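You operate a simulated robot arm through the tools that you are given. There is no shell and no other tool. Be economical: measure what you need, move in short steps, check, and stop when the job is done.

Carry out the task below with a simulated robot arm. There is one attempt and no reset: what you move stays moved.

TASK
Stack the green can from the glue end of the long bench on top of the grey can. Then take the bag from the glue end of the long bench and put it on the tape roll.
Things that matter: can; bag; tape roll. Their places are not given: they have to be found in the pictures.

It is judged by the outcome, as a careful person would: the job done as asked, and still so three seconds after it is handed in. It fails if anything else is knocked over, pushed out of place, dropped, spilled or broken.

THE ROBOT
A 6-joint arm with a two-finger parallel gripper, fixed in place. Base frame: the origin is at the foot of the arm, x ahead of it, y to its left, z up; the work surface is at about z = -0.001. Lengths are in m, angles in degrees, forces in N, time in s.
With the tool pointing down near the work surface it reaches from about 0.14 to 0.6 m from the base axis. Its first joint turns from -66.0 to 66.0 degrees. Payload 2.1 kg.
Tool frame: the origin (TCP) lies between the finger pads and is the grasp point; the fingertips stand 0.03 m ahead of it; z points along the fingers, y is the line along which they close. The gripper opens to 0.094 m. The fingers are 0.028 m wide and 0.01 m thick; the gripper's body (0.05 by 0.096 m) begins 0.055 m behind the TCP.
Orientation is told as [roll, pitch, yaw] about the base's x, y, z axes, in that order, counted from this pose: with the fingers straight down and closing along the base's y, the tool's x points along the base's -x, its y along +y and its z along -z.

THE INTERFACE
- The arm moves only by the tool nudge_tool. Its argument "plan" is a list of rows, each a list of 6 numbers: the shift along the base's x, y, z in units of 400 mm (1.0 is 400 mm), then the turn, a rotation vector about the base's x, y, z in units of 45 degrees (1.0 is 45 degrees). In form: [[dx, dy, dz, wx, wy, wz], ...]. A call has 1 to 10 rows; each row is the pose to reach, as a shift and turn from the pose commanded when the call began. "jaw" is the gripper command, from -1 (shut) to 1 (fully open), values between in proportion, set as the call begins (left out, the last holds). A call with a number of a shift or a turn outside -1 to 1 is refused whole. A row lasts 0.2 s, in which the tool goes at most 0.05 m and 8.6 degrees; a call with a longer step from one row to the next is refused whole, and so is a gripper value outside its range. A pose out of reach is approached as far as the arm can. The call stops where the force on the tool passes 40 N (or 10 N more than at its start, if that is more) or the arm is blocked; 0.2 s more then pass. The fingers move at their own pace (about 0.072 m/s each) and stop on an object; they squeeze with about 41 N. The grip force told is the motor's: it shows also when the fingers shut on nothing. Time passes only in rows, and 0.2 s behind the last, so rows that repeat a pose let the fingers close. It gives the time, the measured TCP pose, the force on the tool (base axes), the opening and the grip force at its end, in the units of the frame above (readings bear some noise).
- Cameras (640 x 400 px; columns grow to the right, rows downward): "scene" is fixed at [0.0602, -0.3738, 0.4898]; the picture's right is [0.74, -0.67, 0.00], its down [-0.35, -0.38, -0.86] and it looks along [0.57, 0.63, -0.52] (base axes); focal length 214 px, centre (320, 200). "wrist" rides on the gripper at [-0.037, 0, -0.058] in the tool frame; the picture's right is [0.00, -1.00, 0.00], its down [0.97, 0.00, -0.24] and it looks along [0.24, 0.00, 0.97] (tool axes); focal length 218 px, centre (320, 200).
- capture(camera): a new picture of that camera. No time passes.
- point_at(camera, pixels): for up to 12 pixels [column, row] of the newest picture of that camera ("zoom" is the newest enlarged one), the place [x, y, z] in the base frame of the surface seen there, good to about 0.002 m. No time passes.
- close_up(camera, box): a new picture of the part [left, top, right, bottom] of that camera's present view, enlarged. No time passes.
- hand_in(): hands the job in; it is judged then, once.

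Work in short steps. Measure before you move; look again where a grasp or a placing could have gone wrong, and mend it. You have 80 turns and 46 pictures in all, the two below and enlarged ones among them. Open the gripper and draw the arm clear of the work before you hand the job in, unless the task says otherwise; then end with one line.

The tools are called by a JSON object that holds its "fn" and its "kwargs". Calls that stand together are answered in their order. nudge_tool: Moves the arm, as the interface text tells. Its arguments: {"type":"object","properties":{"plan":{"type":"array","items":{"type":"array","items":{"type":"number"}}},"jaw":{"type":"number"}},"required":["plan"]} The other tools are called the same way: capture (camera) takes a picture; point_at (camera, pixels) gives the place of the surface under pixels of a picture; close_up (camera, box) takes an enlarged picture of a part of a camera's view; hand_in () hands the job in.

At the start:

```text
time_s: 0.0
ee_pos: [0.3093, 0.1047, 0.3909]
orientation: [0.0, -0.1, 0.0]
contact_force: [-0.2, -0.6, 0.4]
grip_width: 0.0938
finger_force: 0.0
```

scene: 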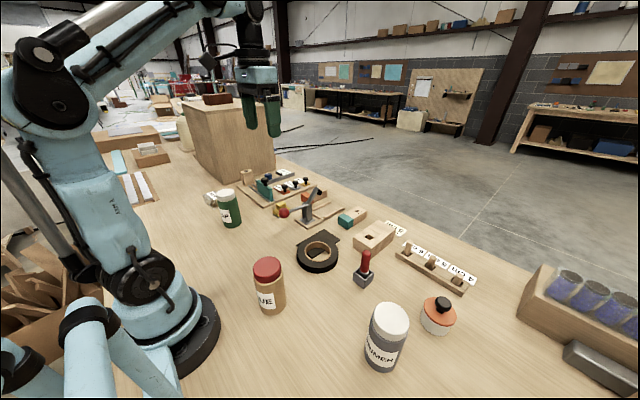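
wrist: 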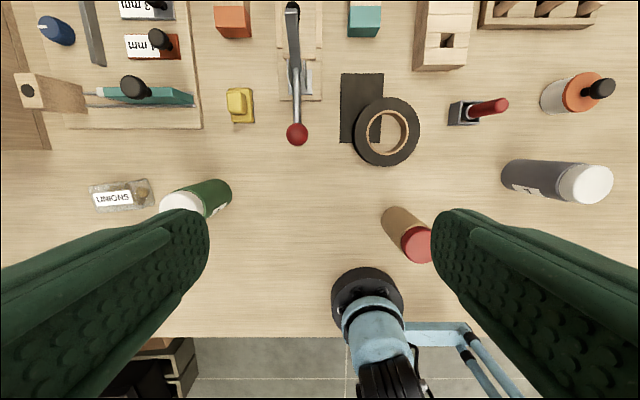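

I'll look closer at the green can (229,208), the bag-like item (211,198), the tape roll (318,255) and the grey can (387,335).

{"fn": "close_up", "kwargs": {"camera": "scene", "box": [180, 150, 340, 250]}}

{"fn": "close_up", "kwargs": {"camera": "wrist", "box": [60, 140, 260, 265]}}

{"fn": "close_up", "kwargs": {"camera": "scene", "box": [230, 230, 480, 386]}}

{"fn": "point_at", "kwargs": {"camera": "wrist", "pixels": [[92, 198], [152, 192], [122, 183], [125, 205], [181, 203], [225, 190], [368, 132], [387, 104], [408, 134], [388, 160], [585, 184], [510, 175]]}}

{"fn": "point_at", "kwargs": {"camera": "scene", "pixels": [[226, 192], [228, 210], [232, 226], [211, 198], [390, 318], [388, 345], [380, 368], [318, 267], [303, 255], [333, 250], [318, 243], [320, 236]]}}

```text
4.00 times, centred on (260, 200) of scene
```

zoom: 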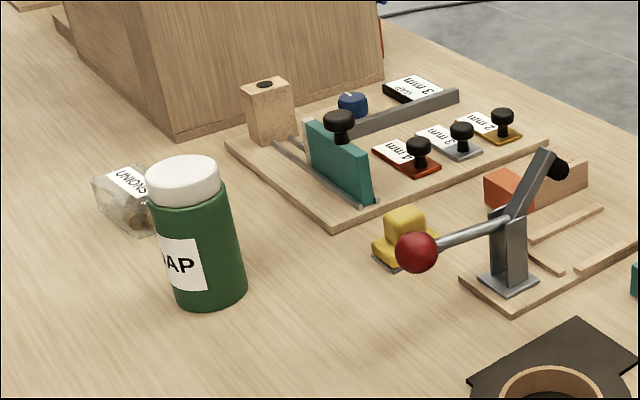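

```text
3.20 times, centred on (160, 202) of wrist
```

zoom: 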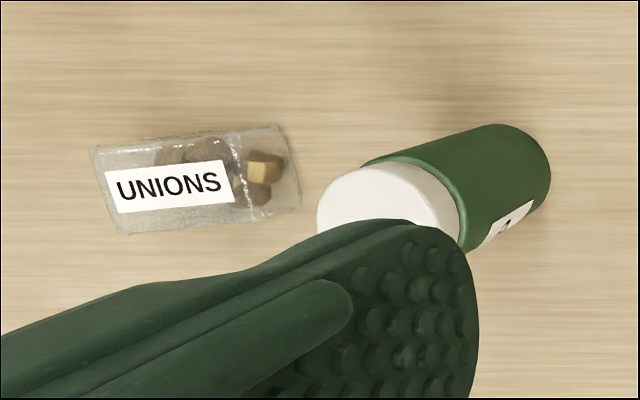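

```text
2.56 times, centred on (355, 308) of scene
```

zoom: 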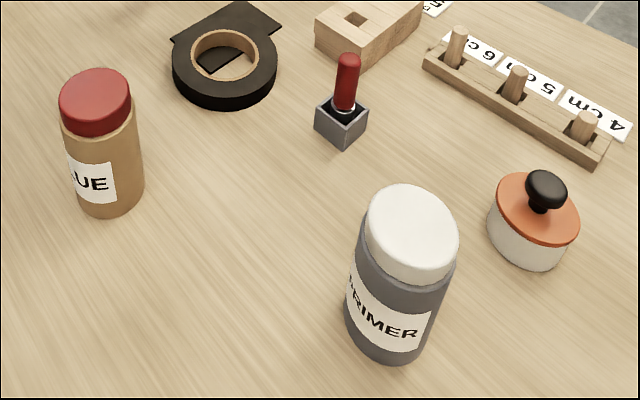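

```text
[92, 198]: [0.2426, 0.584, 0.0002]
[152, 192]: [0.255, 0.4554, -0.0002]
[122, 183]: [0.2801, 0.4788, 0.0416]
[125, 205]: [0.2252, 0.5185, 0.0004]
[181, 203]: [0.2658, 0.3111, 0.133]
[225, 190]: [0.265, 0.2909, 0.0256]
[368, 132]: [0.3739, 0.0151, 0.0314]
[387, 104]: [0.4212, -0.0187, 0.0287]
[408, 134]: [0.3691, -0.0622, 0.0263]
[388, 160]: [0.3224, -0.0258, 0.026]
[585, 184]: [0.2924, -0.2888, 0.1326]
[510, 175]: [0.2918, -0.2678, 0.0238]
```

```text
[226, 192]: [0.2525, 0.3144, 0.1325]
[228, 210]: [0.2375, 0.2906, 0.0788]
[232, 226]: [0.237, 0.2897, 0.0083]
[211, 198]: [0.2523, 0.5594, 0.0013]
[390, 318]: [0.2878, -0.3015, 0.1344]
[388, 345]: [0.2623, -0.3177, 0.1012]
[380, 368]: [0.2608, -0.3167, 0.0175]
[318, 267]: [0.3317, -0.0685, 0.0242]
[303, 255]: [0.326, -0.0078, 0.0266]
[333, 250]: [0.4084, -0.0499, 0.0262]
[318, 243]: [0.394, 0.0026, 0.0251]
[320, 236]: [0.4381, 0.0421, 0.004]
```

Green "…AP" can stands at about (0.26,0.31), grey PRIMER can at (0.285,-0.30), UNIONS bag near (0.26,0.51). I'll move over the green can and look from above.

{"fn": "nudge_tool", "kwargs": {"plan": [[0, 0.12, 0, 0, 0, 0], [0, 0.24, 0, 0, 0, 0], [0, 0.36, 0, 0, 0, 0], [0, 0.48, 0, 0, 0, 0], [-0.05, 0.58, 0, 0, 0, 0], [-0.05, 0.58, 0, 0, 0, 0]], "jaw": 1}}

{"fn": "capture", "kwargs": {"camera": "wrist"}}

{"fn": "capture", "kwargs": {"camera": "scene"}}

```text
time_s: 1.4
ee_pos: [0.2848, 0.3322, 0.383]
orientation: [0.0, -0.1, -0.1]
contact_force: [0.3, 0.5, -0.1]
grip_width: 0.0939
finger_force: 0.1
out of reach, approached as far as the arm can: row 5, 6
```

```text
40 pictures are left
```

wrist: 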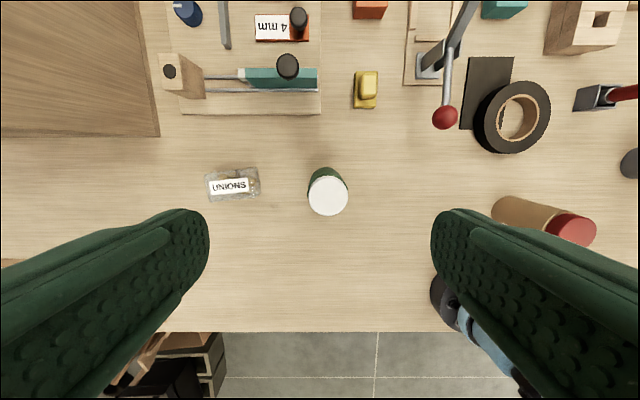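

```text
39 pictures are left
```

scene: 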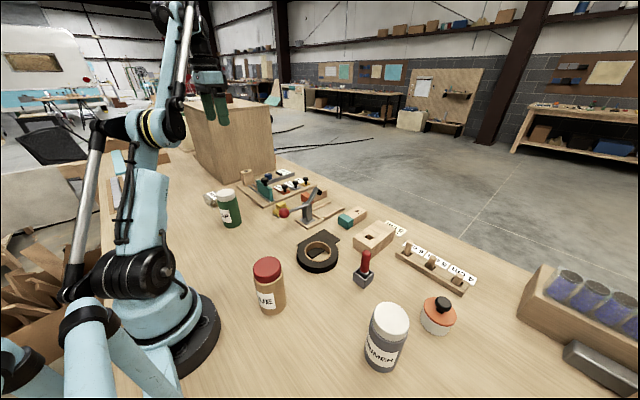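

The can top is at (328,196), the bag at (233,184). Measuring both.

{"fn": "close_up", "kwargs": {"camera": "wrist", "box": [190, 130, 382, 250]}}

{"fn": "point_at", "kwargs": {"camera": "wrist", "pixels": [[328, 196], [310, 196], [346, 196], [328, 179], [328, 214], [327, 170], [205, 178], [258, 170], [259, 192], [208, 200], [230, 186], [252, 184]]}}

{"fn": "point_at", "kwargs": {"camera": "scene", "pixels": [[390, 308], [374, 318], [406, 322], [388, 330], [390, 316], [268, 262], [268, 295], [210, 198]]}}

```text
3.33 times, centred on (286, 190) of wrist
```

zoom: 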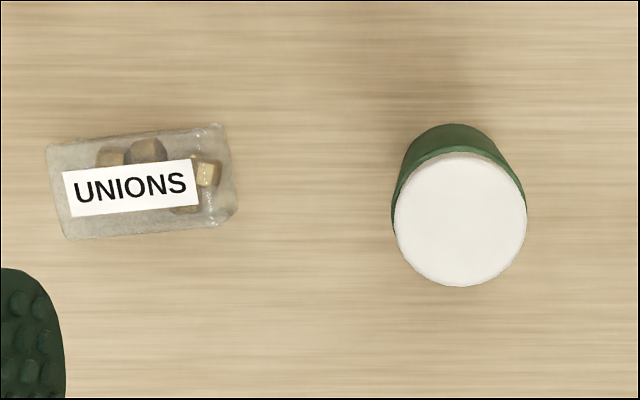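

```text
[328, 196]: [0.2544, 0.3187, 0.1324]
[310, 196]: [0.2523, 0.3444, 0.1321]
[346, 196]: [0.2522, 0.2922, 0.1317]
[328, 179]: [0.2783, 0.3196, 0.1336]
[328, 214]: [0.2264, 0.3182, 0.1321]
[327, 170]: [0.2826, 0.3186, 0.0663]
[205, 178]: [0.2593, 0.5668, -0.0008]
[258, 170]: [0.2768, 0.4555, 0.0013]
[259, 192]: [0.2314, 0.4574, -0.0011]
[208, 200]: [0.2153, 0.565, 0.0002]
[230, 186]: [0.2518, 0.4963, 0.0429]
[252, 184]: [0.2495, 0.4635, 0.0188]
```

```text
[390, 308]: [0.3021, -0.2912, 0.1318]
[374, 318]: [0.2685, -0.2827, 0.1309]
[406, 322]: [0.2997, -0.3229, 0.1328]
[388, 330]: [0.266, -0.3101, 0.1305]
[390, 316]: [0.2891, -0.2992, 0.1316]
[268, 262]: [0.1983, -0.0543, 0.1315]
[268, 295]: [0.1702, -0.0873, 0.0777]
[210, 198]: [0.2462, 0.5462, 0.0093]
```

Green cap centre ≈ (0.253, 0.318), top 0.133, diameter ≈ 0.056. Lowering above it to z≈0.25 and checking the pose.

{"fn": "nudge_tool", "kwargs": {"plan": [[-0.03, -0.015, -0.1, 0, 0, 0], [-0.06, -0.03, -0.2, 0, 0, 0], [-0.08, -0.04, -0.3, 0, 0, 0], [-0.09, -0.045, -0.375, 0, 0, 0], [-0.09, -0.045, -0.375, 0, 0, 0]]}}

{"fn": "capture", "kwargs": {"camera": "wrist"}}

```text
time_s: 2.6
ee_pos: [0.2488, 0.3117, 0.2341]
orientation: [0.0, -0.1, 0.0]
contact_force: [0.0, -0.4, 0.0]
grip_width: 0.0941
finger_force: 0.0
```

```text
37 pictures are left
```

wrist: 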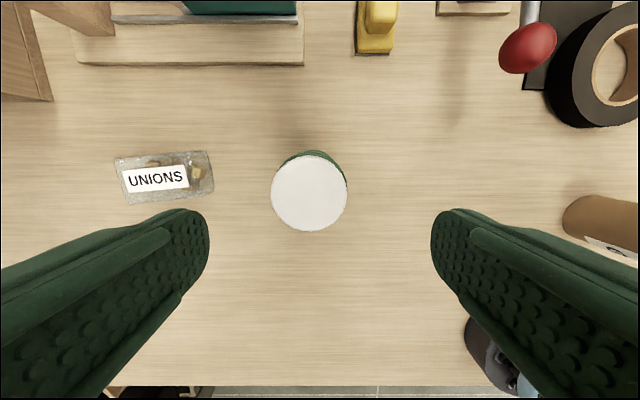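

Cap is now at (309,193), spanning columns 271–347 and rows 154–231. Measuring.

{"fn": "point_at", "kwargs": {"camera": "wrist", "pixels": [[309, 193], [274, 193], [344, 193], [309, 158], [309, 228], [120, 180], [160, 180], [210, 175], [165, 156], [165, 198]]}}

```text
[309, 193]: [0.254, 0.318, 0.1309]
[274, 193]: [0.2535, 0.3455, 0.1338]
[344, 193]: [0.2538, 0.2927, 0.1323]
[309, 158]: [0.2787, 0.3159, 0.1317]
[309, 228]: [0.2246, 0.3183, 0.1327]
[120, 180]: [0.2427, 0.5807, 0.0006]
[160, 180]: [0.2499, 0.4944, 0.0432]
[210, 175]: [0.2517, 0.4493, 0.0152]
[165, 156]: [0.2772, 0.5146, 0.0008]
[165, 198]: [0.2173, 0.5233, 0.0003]
```

Centre ≈ (0.2525, 0.3185). Descending to z≈0.095 aligned on it.

{"fn": "nudge_tool", "kwargs": {"plan": [[0.009, 0.017, -0.06, 0, 0, 0], [0.009, 0.017, -0.15, 0, 0, 0], [0.009, 0.017, -0.24, 0, 0, 0], [0.009, 0.017, -0.31, 0, 0, 0], [0.009, 0.017, -0.348, 0, 0, 0], [0.009, 0.017, -0.348, 0, 0, 0]]}}

{"fn": "nudge_tool", "kwargs": {"plan": [[0, 0, 0, 0, 0, 0], [0, 0, 0, 0, 0, 0], [0, 0, 0, 0, 0, 0], [0, 0, 0, 0, 0, 0]], "jaw": -1}}

{"fn": "nudge_tool", "kwargs": {"plan": [[0, 0, 0.05, 0, 0, 0], [0, 0, 0.15, 0, 0, 0], [0, 0, 0.27, 0, 0, 0], [0, 0, 0.37, 0, 0, 0], [0, 0, 0.45, 0, 0, 0], [0, 0, 0.45, 0, 0, 0]]}}

{"fn": "capture", "kwargs": {"camera": "scene"}}

```text
time_s: 4.0
ee_pos: [0.2535, 0.3186, 0.0934]
orientation: [0.0, -0.1, 0.0]
contact_force: [-0.1, -0.1, -0.6]
grip_width: 0.0939
finger_force: 0.0
```

```text
time_s: 5.0
ee_pos: [0.2523, 0.3186, 0.0932]
orientation: [-0.1, 0.0, 0.0]
contact_force: [-0.9, 0.9, 0.3]
grip_width: 0.0647
finger_force: 40.8
```

```text
time_s: 6.4
ee_pos: [0.253, 0.3179, 0.2766]
orientation: [0.0, -0.1, 0.0]
contact_force: [0.1, -0.5, -2.5]
grip_width: 0.0644
finger_force: 40.4
```

```text
36 pictures are left
```

scene: 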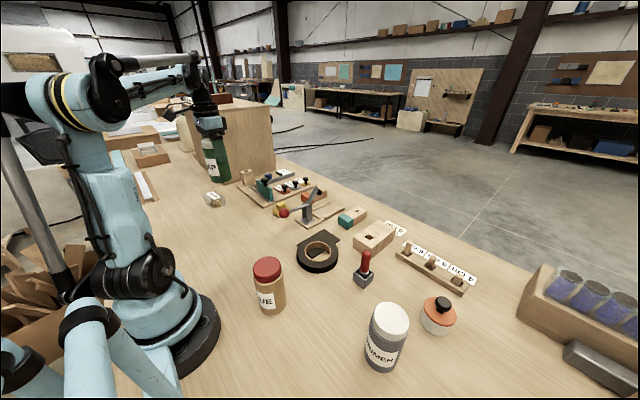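

The can is held (width 0.064), bottom at ~0.18, clear of everything. Carrying it across to the grey can side.

{"fn": "nudge_tool", "kwargs": {"plan": [[0.024, -0.1, 0, 0, 0, 0], [0.048, -0.2, 0, 0, 0, 0], [0.072, -0.3, 0, 0, 0, 0], [0.096, -0.4, 0, 0, 0, 0], [0.12, -0.5, 0, 0, 0, 0], [0.144, -0.6, 0, 0, 0, 0], [0.168, -0.7, 0, 0, 0, 0], [0.19, -0.795, 0, 0, 0, 0], [0.19, -0.795, 0, 0, 0, 0]]}}

{"fn": "nudge_tool", "kwargs": {"plan": [[-0.012, -0.1, 0, 0, 0, 0], [-0.024, -0.2, 0, 0, 0, 0], [-0.036, -0.3, 0, 0, 0, 0], [-0.048, -0.4, 0, 0, 0, 0], [-0.06, -0.47, 0, 0, 0, 0], [-0.06, -0.47, 0, 0, 0, 0]]}}

{"fn": "capture", "kwargs": {"camera": "wrist"}}

{"fn": "capture", "kwargs": {"camera": "scene"}}

```text
time_s: 8.4
ee_pos: [0.3268, 0.0008, 0.2741]
orientation: [0.0, -0.1, 0.0]
contact_force: [-0.4, -0.3, -3.3]
grip_width: 0.0643
finger_force: 41.1
```

```text
time_s: 9.8
ee_pos: [0.3043, -0.189, 0.272]
orientation: [0.0, 0.0, 0.1]
contact_force: [-0.7, -0.4, -4.1]
grip_width: 0.064
finger_force: 40.8
```

```text
35 pictures are left
```

wrist: 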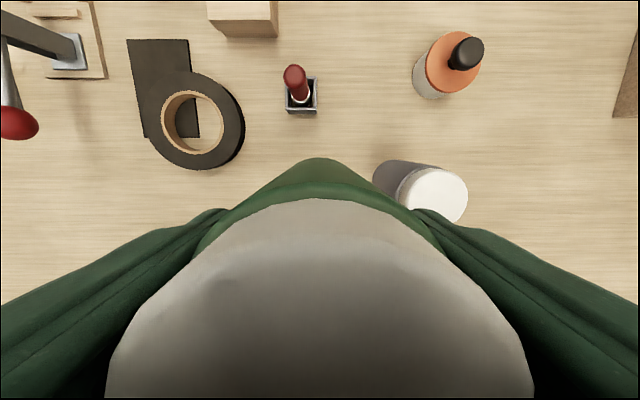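

```text
34 pictures are left
```

scene: 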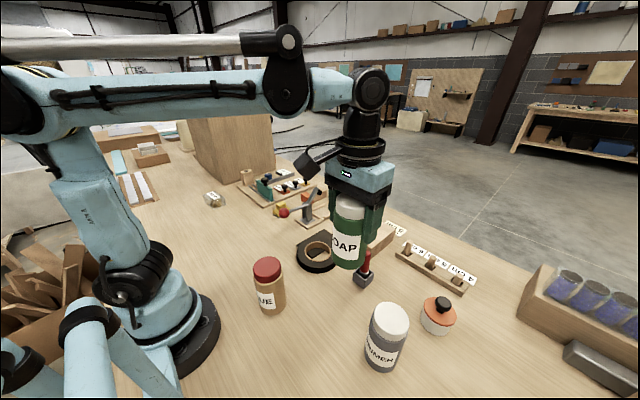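

Grey cap visible in wrist at (437,194) and in scene at (390,318). Measuring its rim from an enlarged scene view and the wrist.

{"fn": "point_at", "kwargs": {"camera": "wrist", "pixels": [[440, 194], [440, 171], [440, 219], [464, 194], [456, 176], [456, 213], [420, 178], [406, 192]]}}

{"fn": "close_up", "kwargs": {"camera": "scene", "box": [342, 285, 438, 345]}}

```text
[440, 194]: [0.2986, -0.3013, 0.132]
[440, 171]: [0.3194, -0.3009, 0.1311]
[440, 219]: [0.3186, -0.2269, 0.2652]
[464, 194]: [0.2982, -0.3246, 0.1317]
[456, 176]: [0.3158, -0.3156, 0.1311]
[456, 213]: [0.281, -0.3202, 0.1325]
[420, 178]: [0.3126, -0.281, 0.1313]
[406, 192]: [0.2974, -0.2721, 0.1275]
```

```text
6.67 times, centred on (390, 315) of scene
```

zoom: 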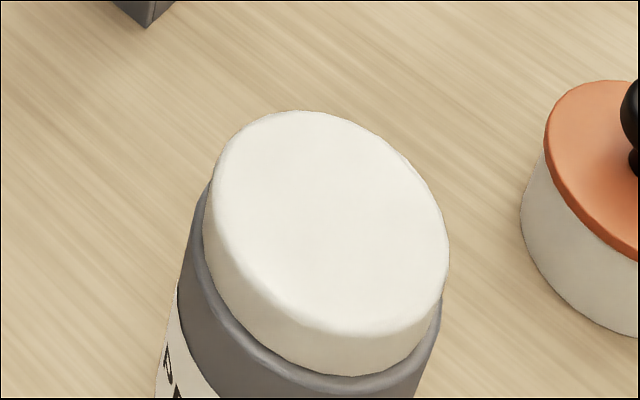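

Measuring the cap's top rim in the zoom.

{"fn": "point_at", "kwargs": {"camera": "zoom", "pixels": [[300, 115], [258, 123], [219, 180], [225, 240], [270, 295], [340, 328], [400, 325], [441, 285], [440, 225], [405, 165], [350, 128], [330, 222]]}}

```text
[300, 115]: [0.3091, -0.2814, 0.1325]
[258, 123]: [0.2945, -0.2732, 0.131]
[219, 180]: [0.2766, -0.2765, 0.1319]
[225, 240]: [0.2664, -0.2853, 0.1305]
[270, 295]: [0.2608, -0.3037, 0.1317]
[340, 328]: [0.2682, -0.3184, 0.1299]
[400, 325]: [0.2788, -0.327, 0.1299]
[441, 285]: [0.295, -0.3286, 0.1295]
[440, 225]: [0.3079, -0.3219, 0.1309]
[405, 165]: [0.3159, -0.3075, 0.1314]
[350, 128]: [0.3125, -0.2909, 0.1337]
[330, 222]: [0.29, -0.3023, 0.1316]
```

Grey cap centre ≈ (0.2885, -0.3015), top 0.132. Moving above it at the present height and reading the pose.

{"fn": "nudge_tool", "kwargs": {"plan": [[-0.01, -0.1, 0, 0, 0, 0], [-0.025, -0.2, 0, 0, 0, 0], [-0.04, -0.281, 0, 0, 0, 0], [-0.04, -0.281, 0, 0, 0, 0], [-0.04, -0.281, 0, 0, 0, 0]]}}

{"fn": "close_up", "kwargs": {"camera": "scene", "box": [300, 150, 480, 380]}}

```text
time_s: 11.0
ee_pos: [0.288, -0.3001, 0.2734]
orientation: [0.1, -0.1, 0.0]
contact_force: [-0.6, 0.0, -3.1]
grip_width: 0.0645
finger_force: 41.0
```

```text
1.74 times, centred on (390, 265) of scene
```

zoom: 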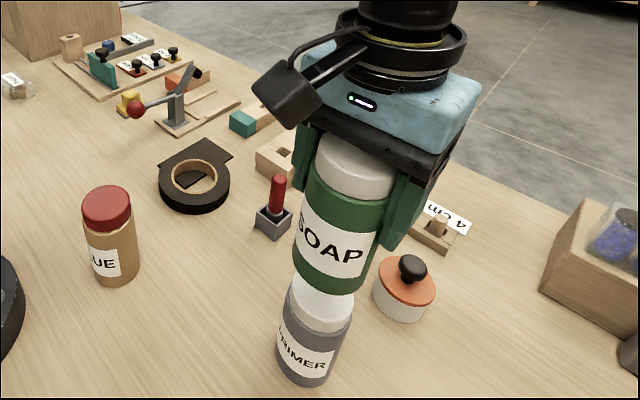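

Aligned within ~1.5 mm. Lowering to z≈0.230, then in fine steps.

{"fn": "nudge_tool", "kwargs": {"plan": [[0.001, -0.0035, -0.04, 0, 0, 0], [0.001, -0.0035, -0.08, 0, 0, 0], [0.001, -0.0035, -0.107, 0, 0, 0], [0.001, -0.0035, -0.107, 0, 0, 0]]}}

{"fn": "nudge_tool", "kwargs": {"plan": [[0, 0, -0.003, 0, 0, 0], [0, 0, -0.006, 0, 0, 0], [0, 0, -0.006, 0, 0, 0]]}}

{"fn": "close_up", "kwargs": {"camera": "scene", "box": [340, 230, 436, 330]}}

```text
time_s: 12.0
ee_pos: [0.2872, -0.3026, 0.2313]
orientation: [-0.1, 0.0, -0.1]
contact_force: [1.4, -0.1, -3.6]
grip_width: 0.0641
finger_force: 40.8
```

```text
time_s: 12.8
ee_pos: [0.2878, -0.3012, 0.2301]
orientation: [0.0, -0.1, 0.0]
contact_force: [-0.7, 0.2, -2.9]
grip_width: 0.0642
finger_force: 40.8
```

```text
4.00 times, centred on (388, 280) of scene
```

zoom: 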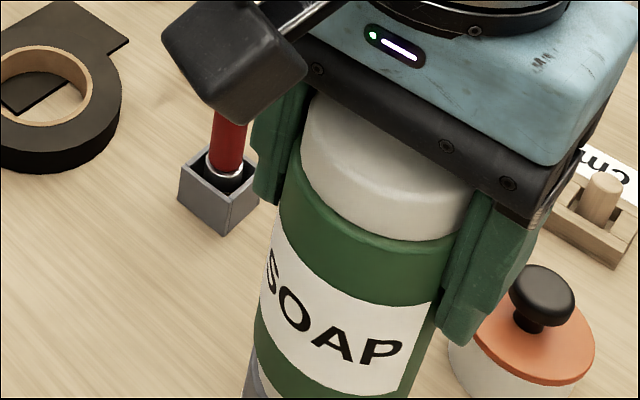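

Still no contact; continuing down in 1 mm steps.

{"fn": "nudge_tool", "kwargs": {"plan": [[0, 0, -0.0025, 0, 0, 0], [0, 0, -0.005, 0, 0, 0], [0, 0, -0.005, 0, 0, 0]]}}

{"fn": "nudge_tool", "kwargs": {"plan": [[0, 0, -0.0025, 0, 0, 0], [0, 0, -0.005, 0, 0, 0], [0, 0, -0.005, 0, 0, 0]]}}

{"fn": "close_up", "kwargs": {"camera": "scene", "box": [340, 290, 436, 390]}}

```text
time_s: 13.6
ee_pos: [0.2882, -0.301, 0.2257]
orientation: [0.0, -0.1, 0.0]
contact_force: [-0.1, 0.4, -3.9]
grip_width: 0.064
finger_force: 40.5
```

```text
time_s: 14.4
ee_pos: [0.2881, -0.3013, 0.2269]
orientation: [-0.2, -0.3, -0.1]
contact_force: [-1.0, -1.8, 26.5]
grip_width: 0.0642
finger_force: 40.3
```

```text
4.00 times, centred on (388, 340) of scene
```

zoom: 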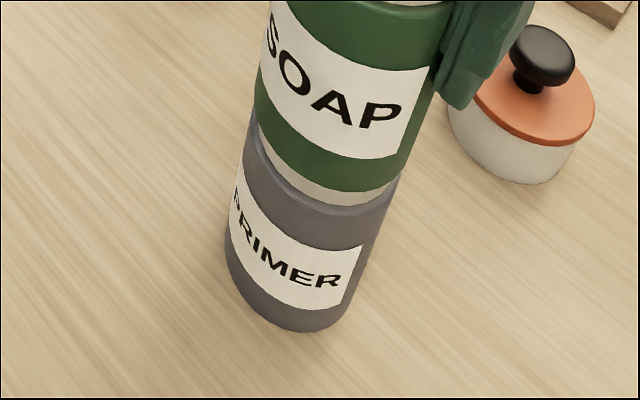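

Contact: 26 N upward. Easing by about 1 mm and opening the gripper.

{"fn": "nudge_tool", "kwargs": {"plan": [[0, 0, 0.002, 0, 0, 0], [0, 0, 0.002, 0, 0, 0]]}}

{"fn": "nudge_tool", "kwargs": {"plan": [[0, 0, 0, 0, 0, 0], [0, 0, 0, 0, 0, 0], [0, 0, 0, 0, 0, 0]], "jaw": 1}}

{"fn": "nudge_tool", "kwargs": {"plan": [[0, 0, 0.03, 0, 0, 0], [0, 0, 0.1, 0, 0, 0], [0, 0, 0.2, 0, 0, 0], [0, 0, 0.28, 0, 0, 0], [0, 0, 0.28, 0, 0, 0]]}}

{"fn": "capture", "kwargs": {"camera": "scene"}}

{"fn": "capture", "kwargs": {"camera": "wrist"}}

```text
time_s: 15.0
ee_pos: [0.288, -0.3004, 0.2258]
orientation: [-0.1, -0.2, -0.1]
contact_force: [-0.3, -3.7, 18.3]
grip_width: 0.064
finger_force: 41.0
```

```text
time_s: 15.8
ee_pos: [0.2878, -0.3001, 0.2253]
orientation: [0.1, -0.1, 0.0]
contact_force: [0.1, 0.2, 0.0]
grip_width: 0.0942
finger_force: 0.0
```

```text
time_s: 17.0
ee_pos: [0.2873, -0.2997, 0.3376]
orientation: [0.0, -0.2, -0.2]
contact_force: [0.3, -1.2, -0.1]
grip_width: 0.094
finger_force: 0.0
```

```text
29 pictures are left
```

scene: 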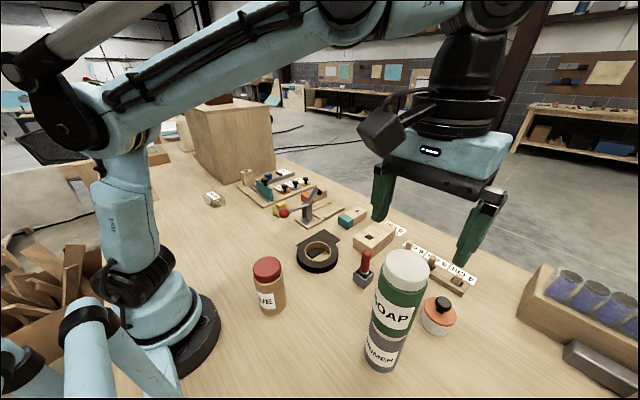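

```text
28 pictures are left
```

wrist: 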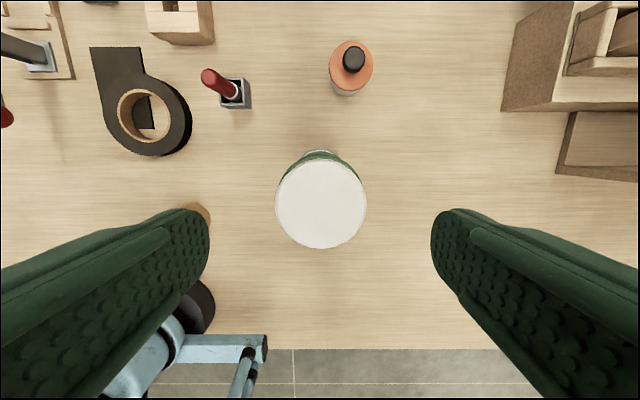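

The stack stands well: green cap above grey can. Now moving back towards the bag while turning the tool by +99° overall (bag's long axis is at ~99° from x, so the fingers should close across its ~5 cm width).

{"fn": "nudge_tool", "kwargs": {"plan": [[0.013, 0.1, 0, 0, 0, 0.125], [0.026, 0.2, 0, 0, 0, 0.25], [0.039, 0.3, 0, 0, 0, 0.375], [0.052, 0.4, 0, 0, 0, 0.5], [0.065, 0.5, 0, 0, 0, 0.625], [0.078, 0.6, 0, 0, 0, 0.75], [0.091, 0.7, 0, 0, 0, 0.875], [0.105, 0.8, 0, 0, 0, 1.0], [0.105, 0.8, 0, 0, 0, 1.0]]}}

{"fn": "nudge_tool", "kwargs": {"plan": [[-0.02, 0.1, -0.02, 0, 0, 0.11], [-0.04, 0.2, -0.04, 0, 0, 0.22], [-0.06, 0.3, -0.06, 0, 0, 0.33], [-0.08, 0.4, -0.08, 0, 0, 0.44], [-0.1, 0.5, -0.1, 0, 0, 0.56], [-0.12, 0.6, -0.13, 0, 0, 0.67], [-0.14, 0.7, -0.16, 0, 0, 0.78], [-0.16, 0.8, -0.19, 0, 0, 0.89], [-0.18, 0.9, -0.22, 0, 0, 1.0], [-0.18, 0.9, -0.22, 0, 0, 1.0]]}}

{"fn": "capture", "kwargs": {"camera": "wrist"}}

{"fn": "capture", "kwargs": {"camera": "scene"}}

```text
time_s: 19.0
ee_pos: [0.3313, 0.021, 0.3378]
orientation: [0.1, -0.1, 45.1]
contact_force: [0.3, 0.5, 0.5]
grip_width: 0.0941
finger_force: 0.1
```

```text
time_s: 21.2
ee_pos: [0.2583, 0.3787, 0.2461]
orientation: [0.0, -0.2, 90.1]
contact_force: [0.9, 0.1, -0.6]
grip_width: 0.0939
finger_force: 0.0
```

```text
27 pictures are left
```

wrist: 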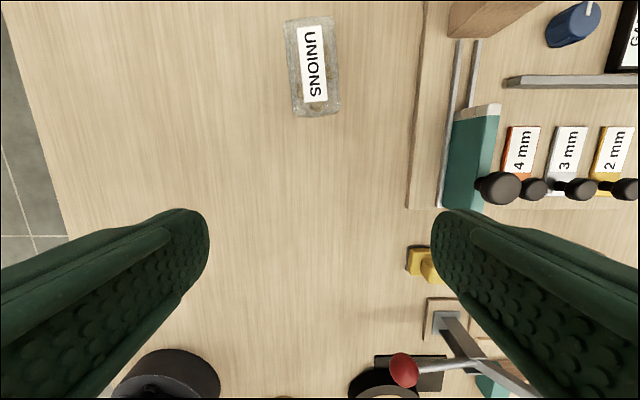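

```text
26 pictures are left
```

scene: 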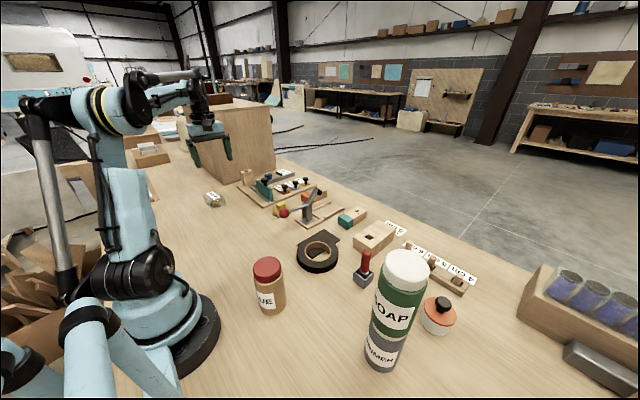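

The bag shows at (313,66). Measuring its corners, the fixture edge and the box.

{"fn": "point_at", "kwargs": {"camera": "wrist", "pixels": [[284, 22], [334, 16], [341, 110], [293, 117], [309, 45], [316, 85], [318, 107], [410, 190], [422, 60], [470, 25], [440, 5], [470, 130]]}}

{"fn": "point_at", "kwargs": {"camera": "scene", "pixels": [[197, 178], [183, 110], [275, 165], [205, 195], [215, 194], [213, 203]]}}

{"fn": "close_up", "kwargs": {"camera": "wrist", "box": [240, 0, 400, 130]}}

```text
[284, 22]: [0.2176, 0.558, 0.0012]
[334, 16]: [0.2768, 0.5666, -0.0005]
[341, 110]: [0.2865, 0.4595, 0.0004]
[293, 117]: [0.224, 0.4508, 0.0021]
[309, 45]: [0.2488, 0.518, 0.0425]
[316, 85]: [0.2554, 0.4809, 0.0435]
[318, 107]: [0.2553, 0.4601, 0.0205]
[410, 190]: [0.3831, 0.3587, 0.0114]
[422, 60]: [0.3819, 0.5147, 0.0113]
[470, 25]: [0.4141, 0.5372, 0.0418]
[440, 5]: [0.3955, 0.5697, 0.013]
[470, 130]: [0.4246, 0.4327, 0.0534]
```

```text
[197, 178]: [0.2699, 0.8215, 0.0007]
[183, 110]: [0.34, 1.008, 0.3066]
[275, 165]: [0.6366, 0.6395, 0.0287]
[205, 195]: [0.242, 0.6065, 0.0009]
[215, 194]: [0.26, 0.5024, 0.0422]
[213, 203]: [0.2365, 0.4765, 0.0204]
```

```text
3.08 times, centred on (320, 65) of wrist
```

zoom: 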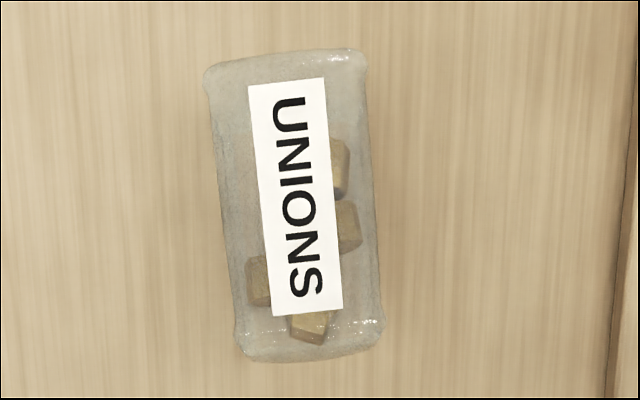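

Bag centre ≈ (0.252, 0.498), height ≈ 0.043, long axis at ~100°, about 0.055 wide. Moving above it with the last 10° of turn.

{"fn": "nudge_tool", "kwargs": {"plan": [[-0.004, 0.075, -0.055, 0, 0, 0.055], [-0.008, 0.15, -0.11, 0, 0, 0.11], [-0.012, 0.225, -0.165, 0, 0, 0.165], [-0.016, 0.298, -0.215, 0, 0, 0.22], [-0.016, 0.298, -0.215, 0, 0, 0.22]]}}

{"fn": "capture", "kwargs": {"camera": "wrist"}}

{"fn": "capture", "kwargs": {"camera": "scene"}}

```text
time_s: 22.4
ee_pos: [0.2493, 0.4994, 0.1618]
orientation: [0.1, 0.0, 99.8]
contact_force: [0.1, 0.3, -0.1]
grip_width: 0.0941
finger_force: 0.0
```

```text
24 pictures are left
```

wrist: 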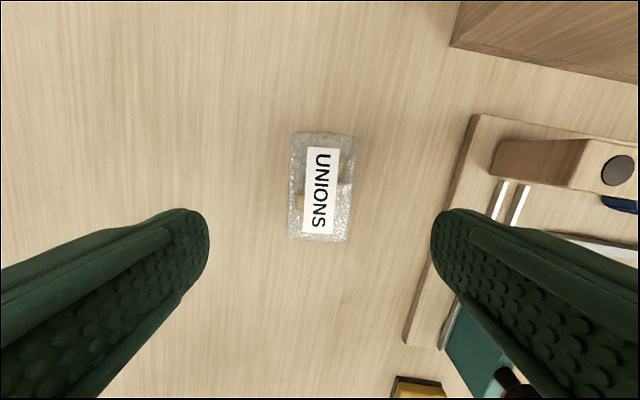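

```text
23 pictures are left
```

scene: 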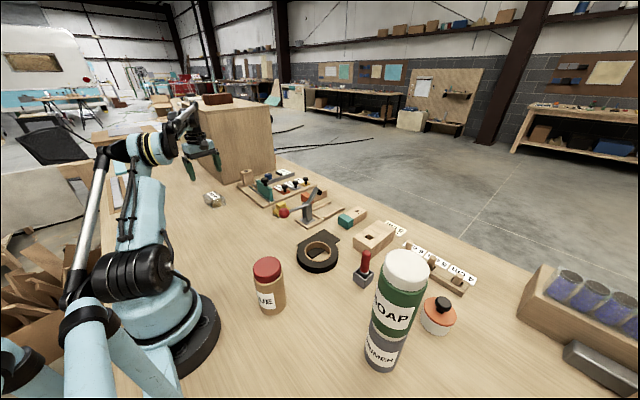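

Bag centre at (322,187), tilted ~3° from the image's vertical. Measuring before descending.

{"fn": "point_at", "kwargs": {"camera": "wrist", "pixels": [[322, 187], [320, 155], [318, 228], [294, 187], [353, 187], [324, 134], [320, 239], [340, 190], [300, 190], [410, 330], [470, 130]]}}

```text
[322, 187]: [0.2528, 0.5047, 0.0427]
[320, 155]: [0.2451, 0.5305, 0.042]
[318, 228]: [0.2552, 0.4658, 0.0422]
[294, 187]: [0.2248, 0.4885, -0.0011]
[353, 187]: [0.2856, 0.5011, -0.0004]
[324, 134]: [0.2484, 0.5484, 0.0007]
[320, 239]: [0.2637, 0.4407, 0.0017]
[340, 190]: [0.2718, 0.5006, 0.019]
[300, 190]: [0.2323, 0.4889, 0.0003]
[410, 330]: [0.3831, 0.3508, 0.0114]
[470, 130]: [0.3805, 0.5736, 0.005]
```

Descending onto the bag at (0.253, 0.502), z≈0.036, with a −3° turn.

{"fn": "nudge_tool", "kwargs": {"plan": [[0.009, 0.007, -0.08, 0, 0, -0.07], [0.009, 0.007, -0.17, 0, 0, -0.07], [0.009, 0.007, -0.25, 0, 0, -0.07], [0.009, 0.007, -0.295, 0, 0, -0.07], [0.009, 0.007, -0.314, 0, 0, -0.07], [0.009, 0.007, -0.314, 0, 0, -0.07]]}}

{"fn": "capture", "kwargs": {"camera": "wrist"}}

```text
time_s: 23.8
ee_pos: [0.2554, 0.5017, 0.0372]
orientation: [0.0, -0.1, 96.7]
contact_force: [-0.7, -0.6, -0.6]
grip_width: 0.0942
finger_force: 0.2
```

```text
22 pictures are left
```

wrist: 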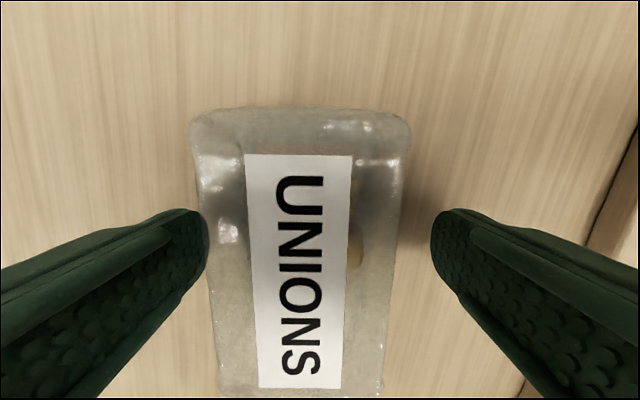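

The bag sits slightly left (centre col ~302); shifting 4 mm in −x, then closing.

{"fn": "nudge_tool", "kwargs": {"plan": [[-0.011, 0, 0, 0, 0, 0], [-0.011, 0, 0, 0, 0, 0]]}}

{"fn": "nudge_tool", "kwargs": {"plan": [[0, 0, 0, 0, 0, 0], [0, 0, 0, 0, 0, 0], [0, 0, 0, 0, 0, 0], [0, 0, 0, 0, 0, 0]], "jaw": -1}}

{"fn": "nudge_tool", "kwargs": {"plan": [[0, 0, 0.02, 0, 0, 0], [0, 0, 0.08, 0, 0, 0], [0, 0, 0.16, 0, 0, 0], [0, 0, 0.25, 0, 0, 0], [0, 0, 0.25, 0, 0, 0]]}}

{"fn": "capture", "kwargs": {"camera": "wrist"}}

{"fn": "capture", "kwargs": {"camera": "scene"}}

```text
time_s: 24.4
ee_pos: [0.2503, 0.502, 0.0368]
orientation: [-0.1, -0.1, 96.7]
contact_force: [-0.3, 0.4, -0.7]
grip_width: 0.0938
finger_force: 0.0
```

```text
time_s: 25.4
ee_pos: [0.2507, 0.5006, 0.0367]
orientation: [0.0, -0.1, 96.7]
contact_force: [-1.1, -0.3, 2.1]
grip_width: 0.0617
finger_force: 40.7
```

```text
time_s: 26.6
ee_pos: [0.2489, 0.5007, 0.1386]
orientation: [0.0, 0.0, 96.8]
contact_force: [0.3, 0.1, -1.0]
grip_width: 0.0617
finger_force: 40.9
```

```text
21 pictures are left
```

wrist: 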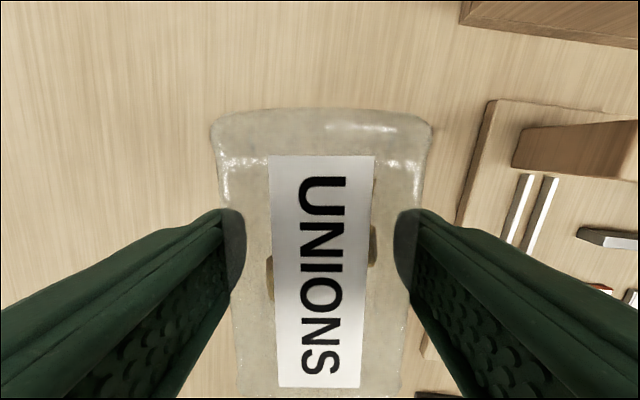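

```text
20 pictures are left
```

scene: 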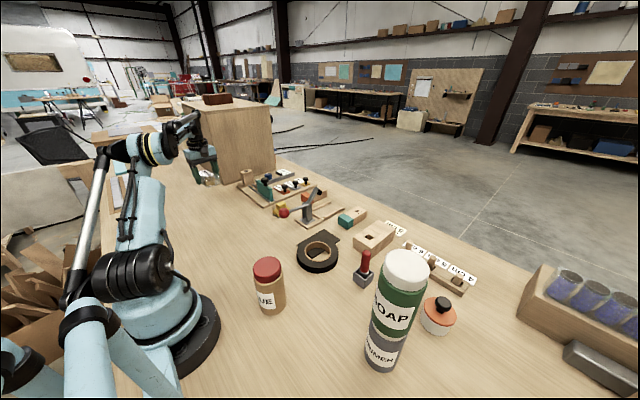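

Bag is held level (width 0.062). Measuring the tape roll precisely.

{"fn": "close_up", "kwargs": {"camera": "scene", "box": [256, 180, 384, 300]}}

```text
3.33 times, centred on (320, 240) of scene
```

zoom: 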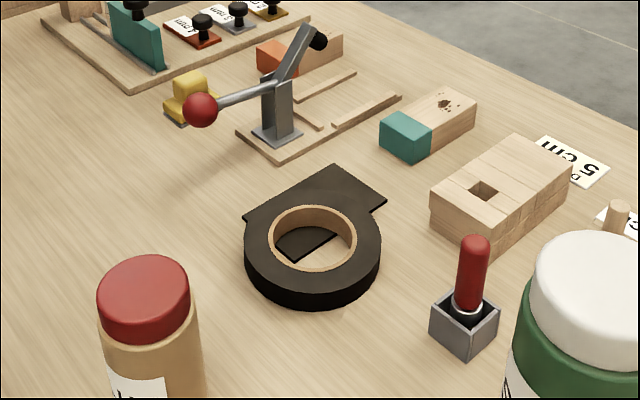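

{"fn": "point_at", "kwargs": {"camera": "zoom", "pixels": [[249, 243], [376, 243], [313, 281], [255, 220], [370, 218], [274, 237], [352, 235], [313, 268], [313, 207], [200, 110], [475, 238], [465, 300]]}}

{"fn": "point_at", "kwargs": {"camera": "zoom", "pixels": [[145, 265], [145, 340], [285, 110], [320, 38], [435, 205], [300, 180], [240, 132]]}}

```text
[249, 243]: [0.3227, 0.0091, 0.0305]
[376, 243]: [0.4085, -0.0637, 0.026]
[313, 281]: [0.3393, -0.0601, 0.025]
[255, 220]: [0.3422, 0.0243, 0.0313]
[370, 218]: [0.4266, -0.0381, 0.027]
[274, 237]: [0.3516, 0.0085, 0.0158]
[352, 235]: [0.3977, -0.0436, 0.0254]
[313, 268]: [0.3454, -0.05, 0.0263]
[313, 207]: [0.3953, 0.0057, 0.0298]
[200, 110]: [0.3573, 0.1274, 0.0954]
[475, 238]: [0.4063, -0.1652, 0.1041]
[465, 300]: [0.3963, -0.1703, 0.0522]
```

```text
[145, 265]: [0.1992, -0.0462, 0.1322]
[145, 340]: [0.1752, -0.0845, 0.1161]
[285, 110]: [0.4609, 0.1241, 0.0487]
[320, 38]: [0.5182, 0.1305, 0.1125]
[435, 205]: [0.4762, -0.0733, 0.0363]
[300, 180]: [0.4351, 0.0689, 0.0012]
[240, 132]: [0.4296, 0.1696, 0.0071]
```

Roll centre ≈ (0.374, -0.019), outer radius ≈ 0.055, top 0.025–0.031 (slightly tilted on the plate). Checking where the bag's ends are relative to the TCP.

{"fn": "point_at", "kwargs": {"camera": "wrist", "pixels": [[320, 112], [320, 130], [320, 150], [318, 250], [318, 370], [318, 388], [318, 394], [318, 398]]}}

```text
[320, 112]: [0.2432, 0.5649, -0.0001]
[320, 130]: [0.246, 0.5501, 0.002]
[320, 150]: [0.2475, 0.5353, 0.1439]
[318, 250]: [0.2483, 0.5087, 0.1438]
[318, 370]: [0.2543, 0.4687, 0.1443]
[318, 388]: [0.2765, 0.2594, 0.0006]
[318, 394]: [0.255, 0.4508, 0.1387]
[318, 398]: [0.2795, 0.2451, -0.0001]
```

The bag is centred on the TCP within ~2 mm (ends at y≈0.450 and 0.547). Carrying it to above the tape roll with rising height.

{"fn": "nudge_tool", "kwargs": {"plan": [[0.022, -0.094, 0.03, 0, 0, 0], [0.044, -0.188, 0.06, 0, 0, 0], [0.066, -0.281, 0.09, 0, 0, 0], [0.088, -0.375, 0.12, 0, 0, 0], [0.11, -0.469, 0.14, 0, 0, 0], [0.132, -0.563, 0.16, 0, 0, 0], [0.154, -0.656, 0.16, 0, 0, 0], [0.175, -0.75, 0.16, 0, 0, 0], [0.175, -0.75, 0.16, 0, 0, 0]]}}

{"fn": "nudge_tool", "kwargs": {"plan": [[0.023, -0.092, 0, 0, 0, 0], [0.046, -0.183, 0, 0, 0, 0], [0.069, -0.275, 0, 0, 0, 0], [0.092, -0.366, 0, 0, 0, 0], [0.115, -0.458, 0, 0, 0, 0], [0.1375, -0.549, 0, 0, 0, 0], [0.1375, -0.549, 0, 0, 0, 0]]}}

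{"fn": "capture", "kwargs": {"camera": "scene"}}

{"fn": "capture", "kwargs": {"camera": "wrist"}}

```text
time_s: 28.6
ee_pos: [0.3222, 0.2033, 0.2028]
orientation: [0.0, -0.1, 96.7]
contact_force: [0.5, -0.1, -0.7]
grip_width: 0.0618
finger_force: 41.4
```

```text
time_s: 30.2
ee_pos: [0.3757, -0.0171, 0.2031]
orientation: [0.1, -0.1, 96.8]
contact_force: [0.6, 1.6, -0.8]
grip_width: 0.0617
finger_force: 41.2
```

```text
18 pictures are left
```

scene: 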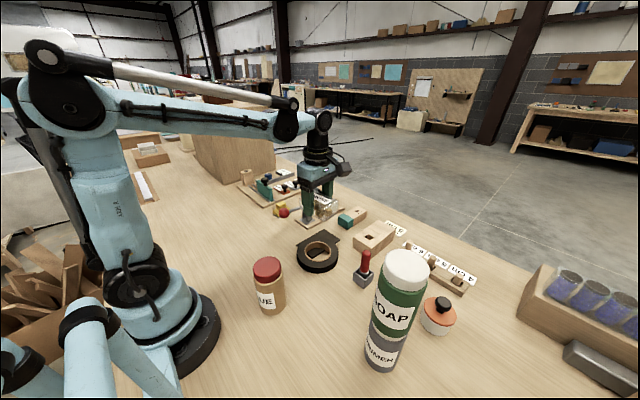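

```text
17 pictures are left
```

wrist: 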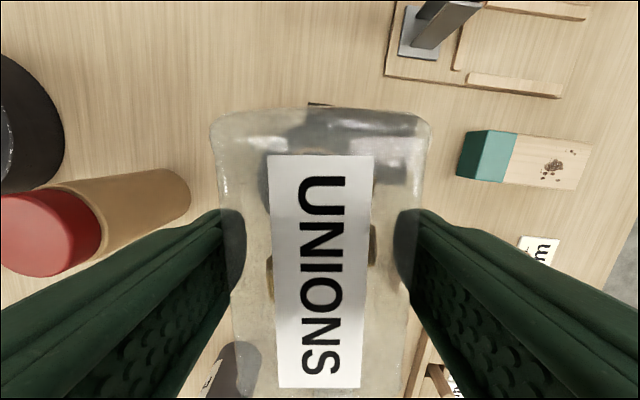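

Bag is over the roll (scene 318,205 above 318,255). Lowering to just above the roll.

{"fn": "nudge_tool", "kwargs": {"plan": [[-0.004, 0, -0.09, 0, 0, 0], [-0.004, 0, -0.18, 0, 0, 0], [-0.004, 0, -0.26, 0, 0, 0], [-0.004, 0, -0.31, 0, 0, 0], [-0.004, 0, -0.31, 0, 0, 0]]}}

{"fn": "close_up", "kwargs": {"camera": "scene", "box": [256, 190, 384, 300]}}

```text
time_s: 31.4
ee_pos: [0.3735, -0.0166, 0.0785]
orientation: [0.1, -0.2, 96.8]
contact_force: [0.5, -0.3, -0.6]
grip_width: 0.0618
finger_force: 41.2
```

```text
3.64 times, centred on (320, 245) of scene
```

zoom: 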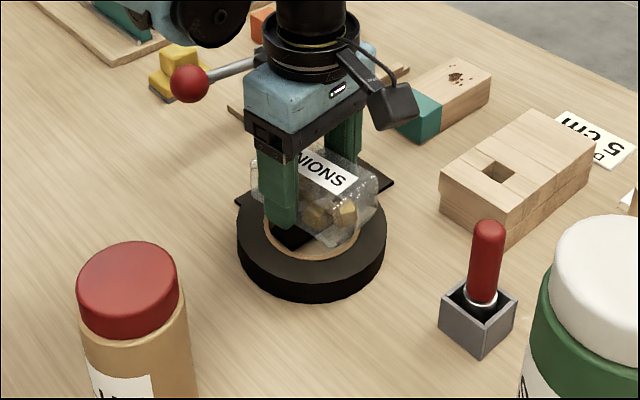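

Bag hovers about 1 cm over the roll, centred. Descending finely to contact.

{"fn": "nudge_tool", "kwargs": {"plan": [[0, -0.003, -0.007, 0, 0, 0], [0, -0.004, -0.014, 0, 0, 0], [0, -0.004, -0.02, 0, 0, 0], [0, -0.004, -0.02, 0, 0, 0]]}}

{"fn": "nudge_tool", "kwargs": {"plan": [[0, 0, -0.003, 0, 0, 0], [0, 0, -0.006, 0, 0, 0], [0, 0, -0.006, 0, 0, 0]]}}

```text
time_s: 32.4
ee_pos: [0.3741, -0.0203, 0.0691]
orientation: [-0.1, -0.2, 96.7]
contact_force: [0.3, 0.5, -0.9]
grip_width: 0.0615
finger_force: 40.9
```

```text
time_s: 33.2
ee_pos: [0.3748, -0.0192, 0.0666]
orientation: [0.0, -0.1, 96.7]
contact_force: [0.5, 0.0, -0.8]
grip_width: 0.0616
finger_force: 41.4
```

{"fn": "nudge_tool", "kwargs": {"plan": [[0, 0, -0.003, 0, 0, 0], [0, 0, -0.005, 0, 0, 0], [0, 0, -0.005, 0, 0, 0]]}}

{"fn": "close_up", "kwargs": {"camera": "scene", "box": [276, 220, 364, 290]}}

```text
time_s: 34.0
ee_pos: [0.3751, -0.0195, 0.0656]
orientation: [0.0, -0.1, 96.7]
contact_force: [0.0, -0.2, -0.8]
grip_width: 0.0617
finger_force: 41.3
```

```text
5.71 times, centred on (320, 255) of scene
```

zoom: 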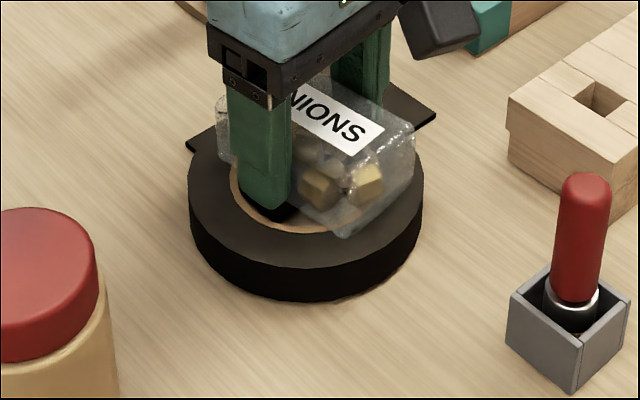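

Still no contact; lowering 1 mm per row a bit more.

{"fn": "nudge_tool", "kwargs": {"plan": [[0, 0, -0.0025, 0, 0, 0], [0, 0, -0.005, 0, 0, 0], [0, 0, -0.005, 0, 0, 0]]}}

{"fn": "nudge_tool", "kwargs": {"plan": [[0, 0, -0.0025, 0, 0, 0], [0, 0, -0.0025, 0, 0, 0]]}}

```text
time_s: 34.8
ee_pos: [0.3748, -0.0198, 0.0628]
orientation: [0.0, 0.0, 96.7]
contact_force: [-0.4, -3.2, 34.5]
grip_width: 0.0618
finger_force: 40.8
```

```text
time_s: 35.4
ee_pos: [0.3753, -0.0193, 0.0631]
orientation: [-0.1, -0.1, 96.7]
contact_force: [1.8, -2.7, 33.6]
grip_width: 0.0614
finger_force: 41.3
```

Contact at 34 N. Easing up ~1 mm, then opening and rising.

{"fn": "nudge_tool", "kwargs": {"plan": [[0, 0, 0.004, 0, 0, 0], [0, 0, 0.004, 0, 0, 0]]}}

{"fn": "nudge_tool", "kwargs": {"plan": [[0, 0, 0, 0, 0, 0], [0, 0, 0, 0, 0, 0], [0, 0, 0, 0, 0, 0]], "jaw": 1}}

{"fn": "nudge_tool", "kwargs": {"plan": [[0, 0, 0.03, 0, 0, 0], [0, 0, 0.1, 0, 0, 0], [0, 0, 0.2, 0, 0, 0], [0, 0, 0.32, 0, 0, 0], [0, 0, 0.44, 0, 0, 0], [0, 0, 0.44, 0, 0, 0]]}}

{"fn": "capture", "kwargs": {"camera": "scene"}}

{"fn": "capture", "kwargs": {"camera": "wrist"}}

{"fn": "close_up", "kwargs": {"camera": "scene", "box": [276, 220, 364, 290]}}

```text
time_s: 36.0
ee_pos: [0.3756, -0.0184, 0.0634]
orientation: [0.0, -0.2, 96.8]
contact_force: [0.1, 0.3, -0.5]
grip_width: 0.0615
finger_force: 41.2
```

```text
time_s: 36.8
ee_pos: [0.3745, -0.0203, 0.0646]
orientation: [0.0, -0.1, 96.7]
contact_force: [0.4, -0.3, -0.7]
grip_width: 0.094
finger_force: 0.0
```

```text
time_s: 38.2
ee_pos: [0.3775, -0.02, 0.2402]
orientation: [-0.1, -0.1, 96.8]
contact_force: [-0.6, -0.6, 0.1]
grip_width: 0.0941
finger_force: 0.2
```

```text
14 pictures are left
```

scene: 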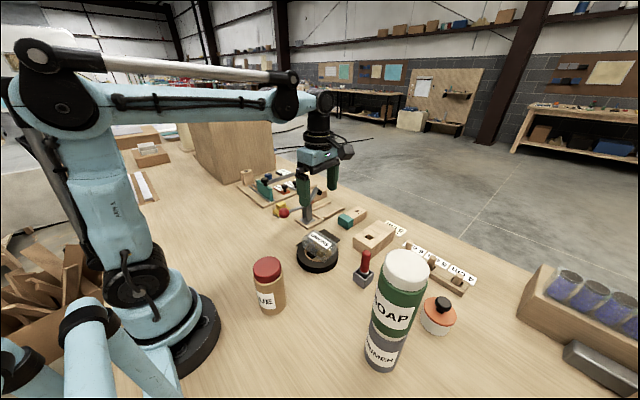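

```text
13 pictures are left
```

wrist: 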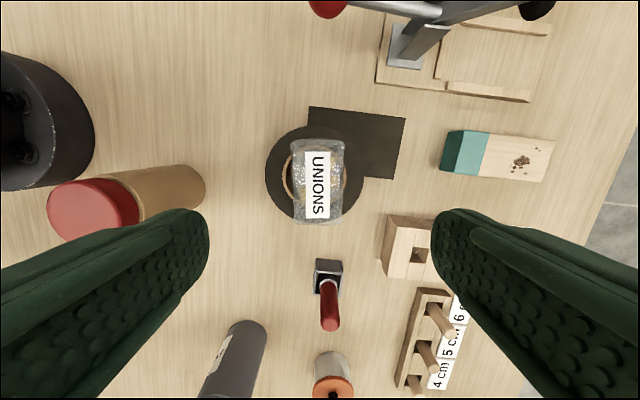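

```text
5.71 times, centred on (320, 255) of scene
```

zoom: 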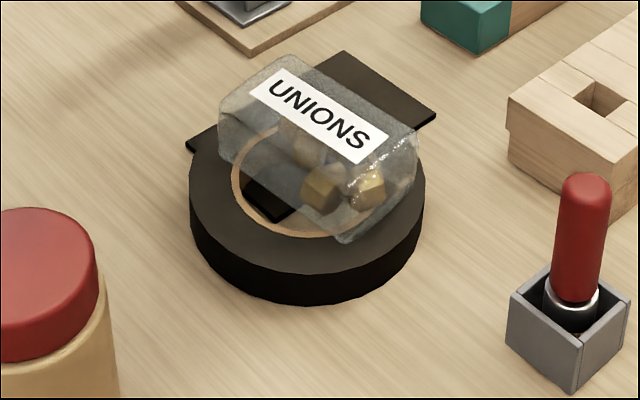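

The bag rests on the roll across its hole, centred. Drawing the arm clear upward and checking stability.

{"fn": "nudge_tool", "kwargs": {"plan": [[-0.03, 0.08, 0.06, 0, 0, 0], [-0.06, 0.16, 0.12, 0, 0, 0], [-0.09, 0.24, 0.18, 0, 0, 0], [-0.12, 0.32, 0.24, 0, 0, 0], [-0.12, 0.32, 0.24, 0, 0, 0], [-0.12, 0.32, 0.24, 0, 0, 0]]}}

{"fn": "capture", "kwargs": {"camera": "scene"}}

{"fn": "close_up", "kwargs": {"camera": "scene", "box": [250, 220, 450, 380]}}

```text
time_s: 39.6
ee_pos: [0.3276, 0.1091, 0.3354]
orientation: [0.0, -0.1, 96.6]
contact_force: [0.2, -0.7, 0.0]
grip_width: 0.094
finger_force: 0.0
```

```text
11 pictures are left
```

scene: 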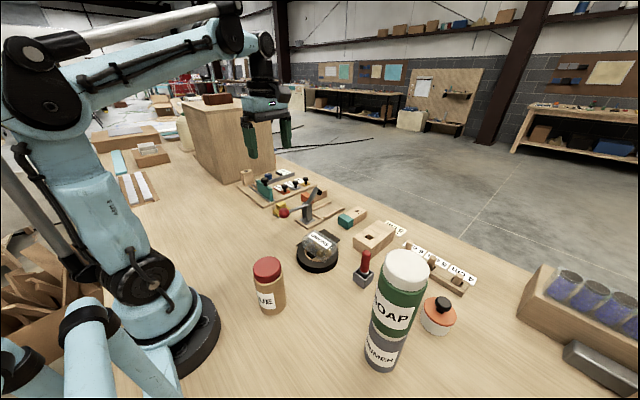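

```text
2.50 times, centred on (350, 300) of scene
```

zoom: 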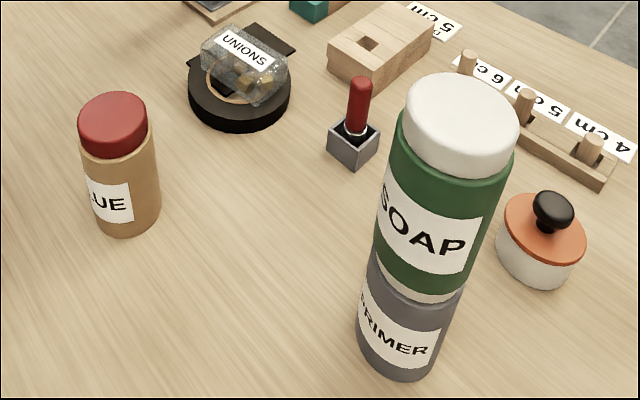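

Both placements are stable, nothing else has moved, the gripper is open and the arm is clear. Handing in.

{"fn": "hand_in", "kwargs": {}}

```text
The job is handed in.
```

The green can is stacked on the grey can and the bag is on the tape roll; both looked steady in the last picture before I handed in, and nothing else looked out of place.
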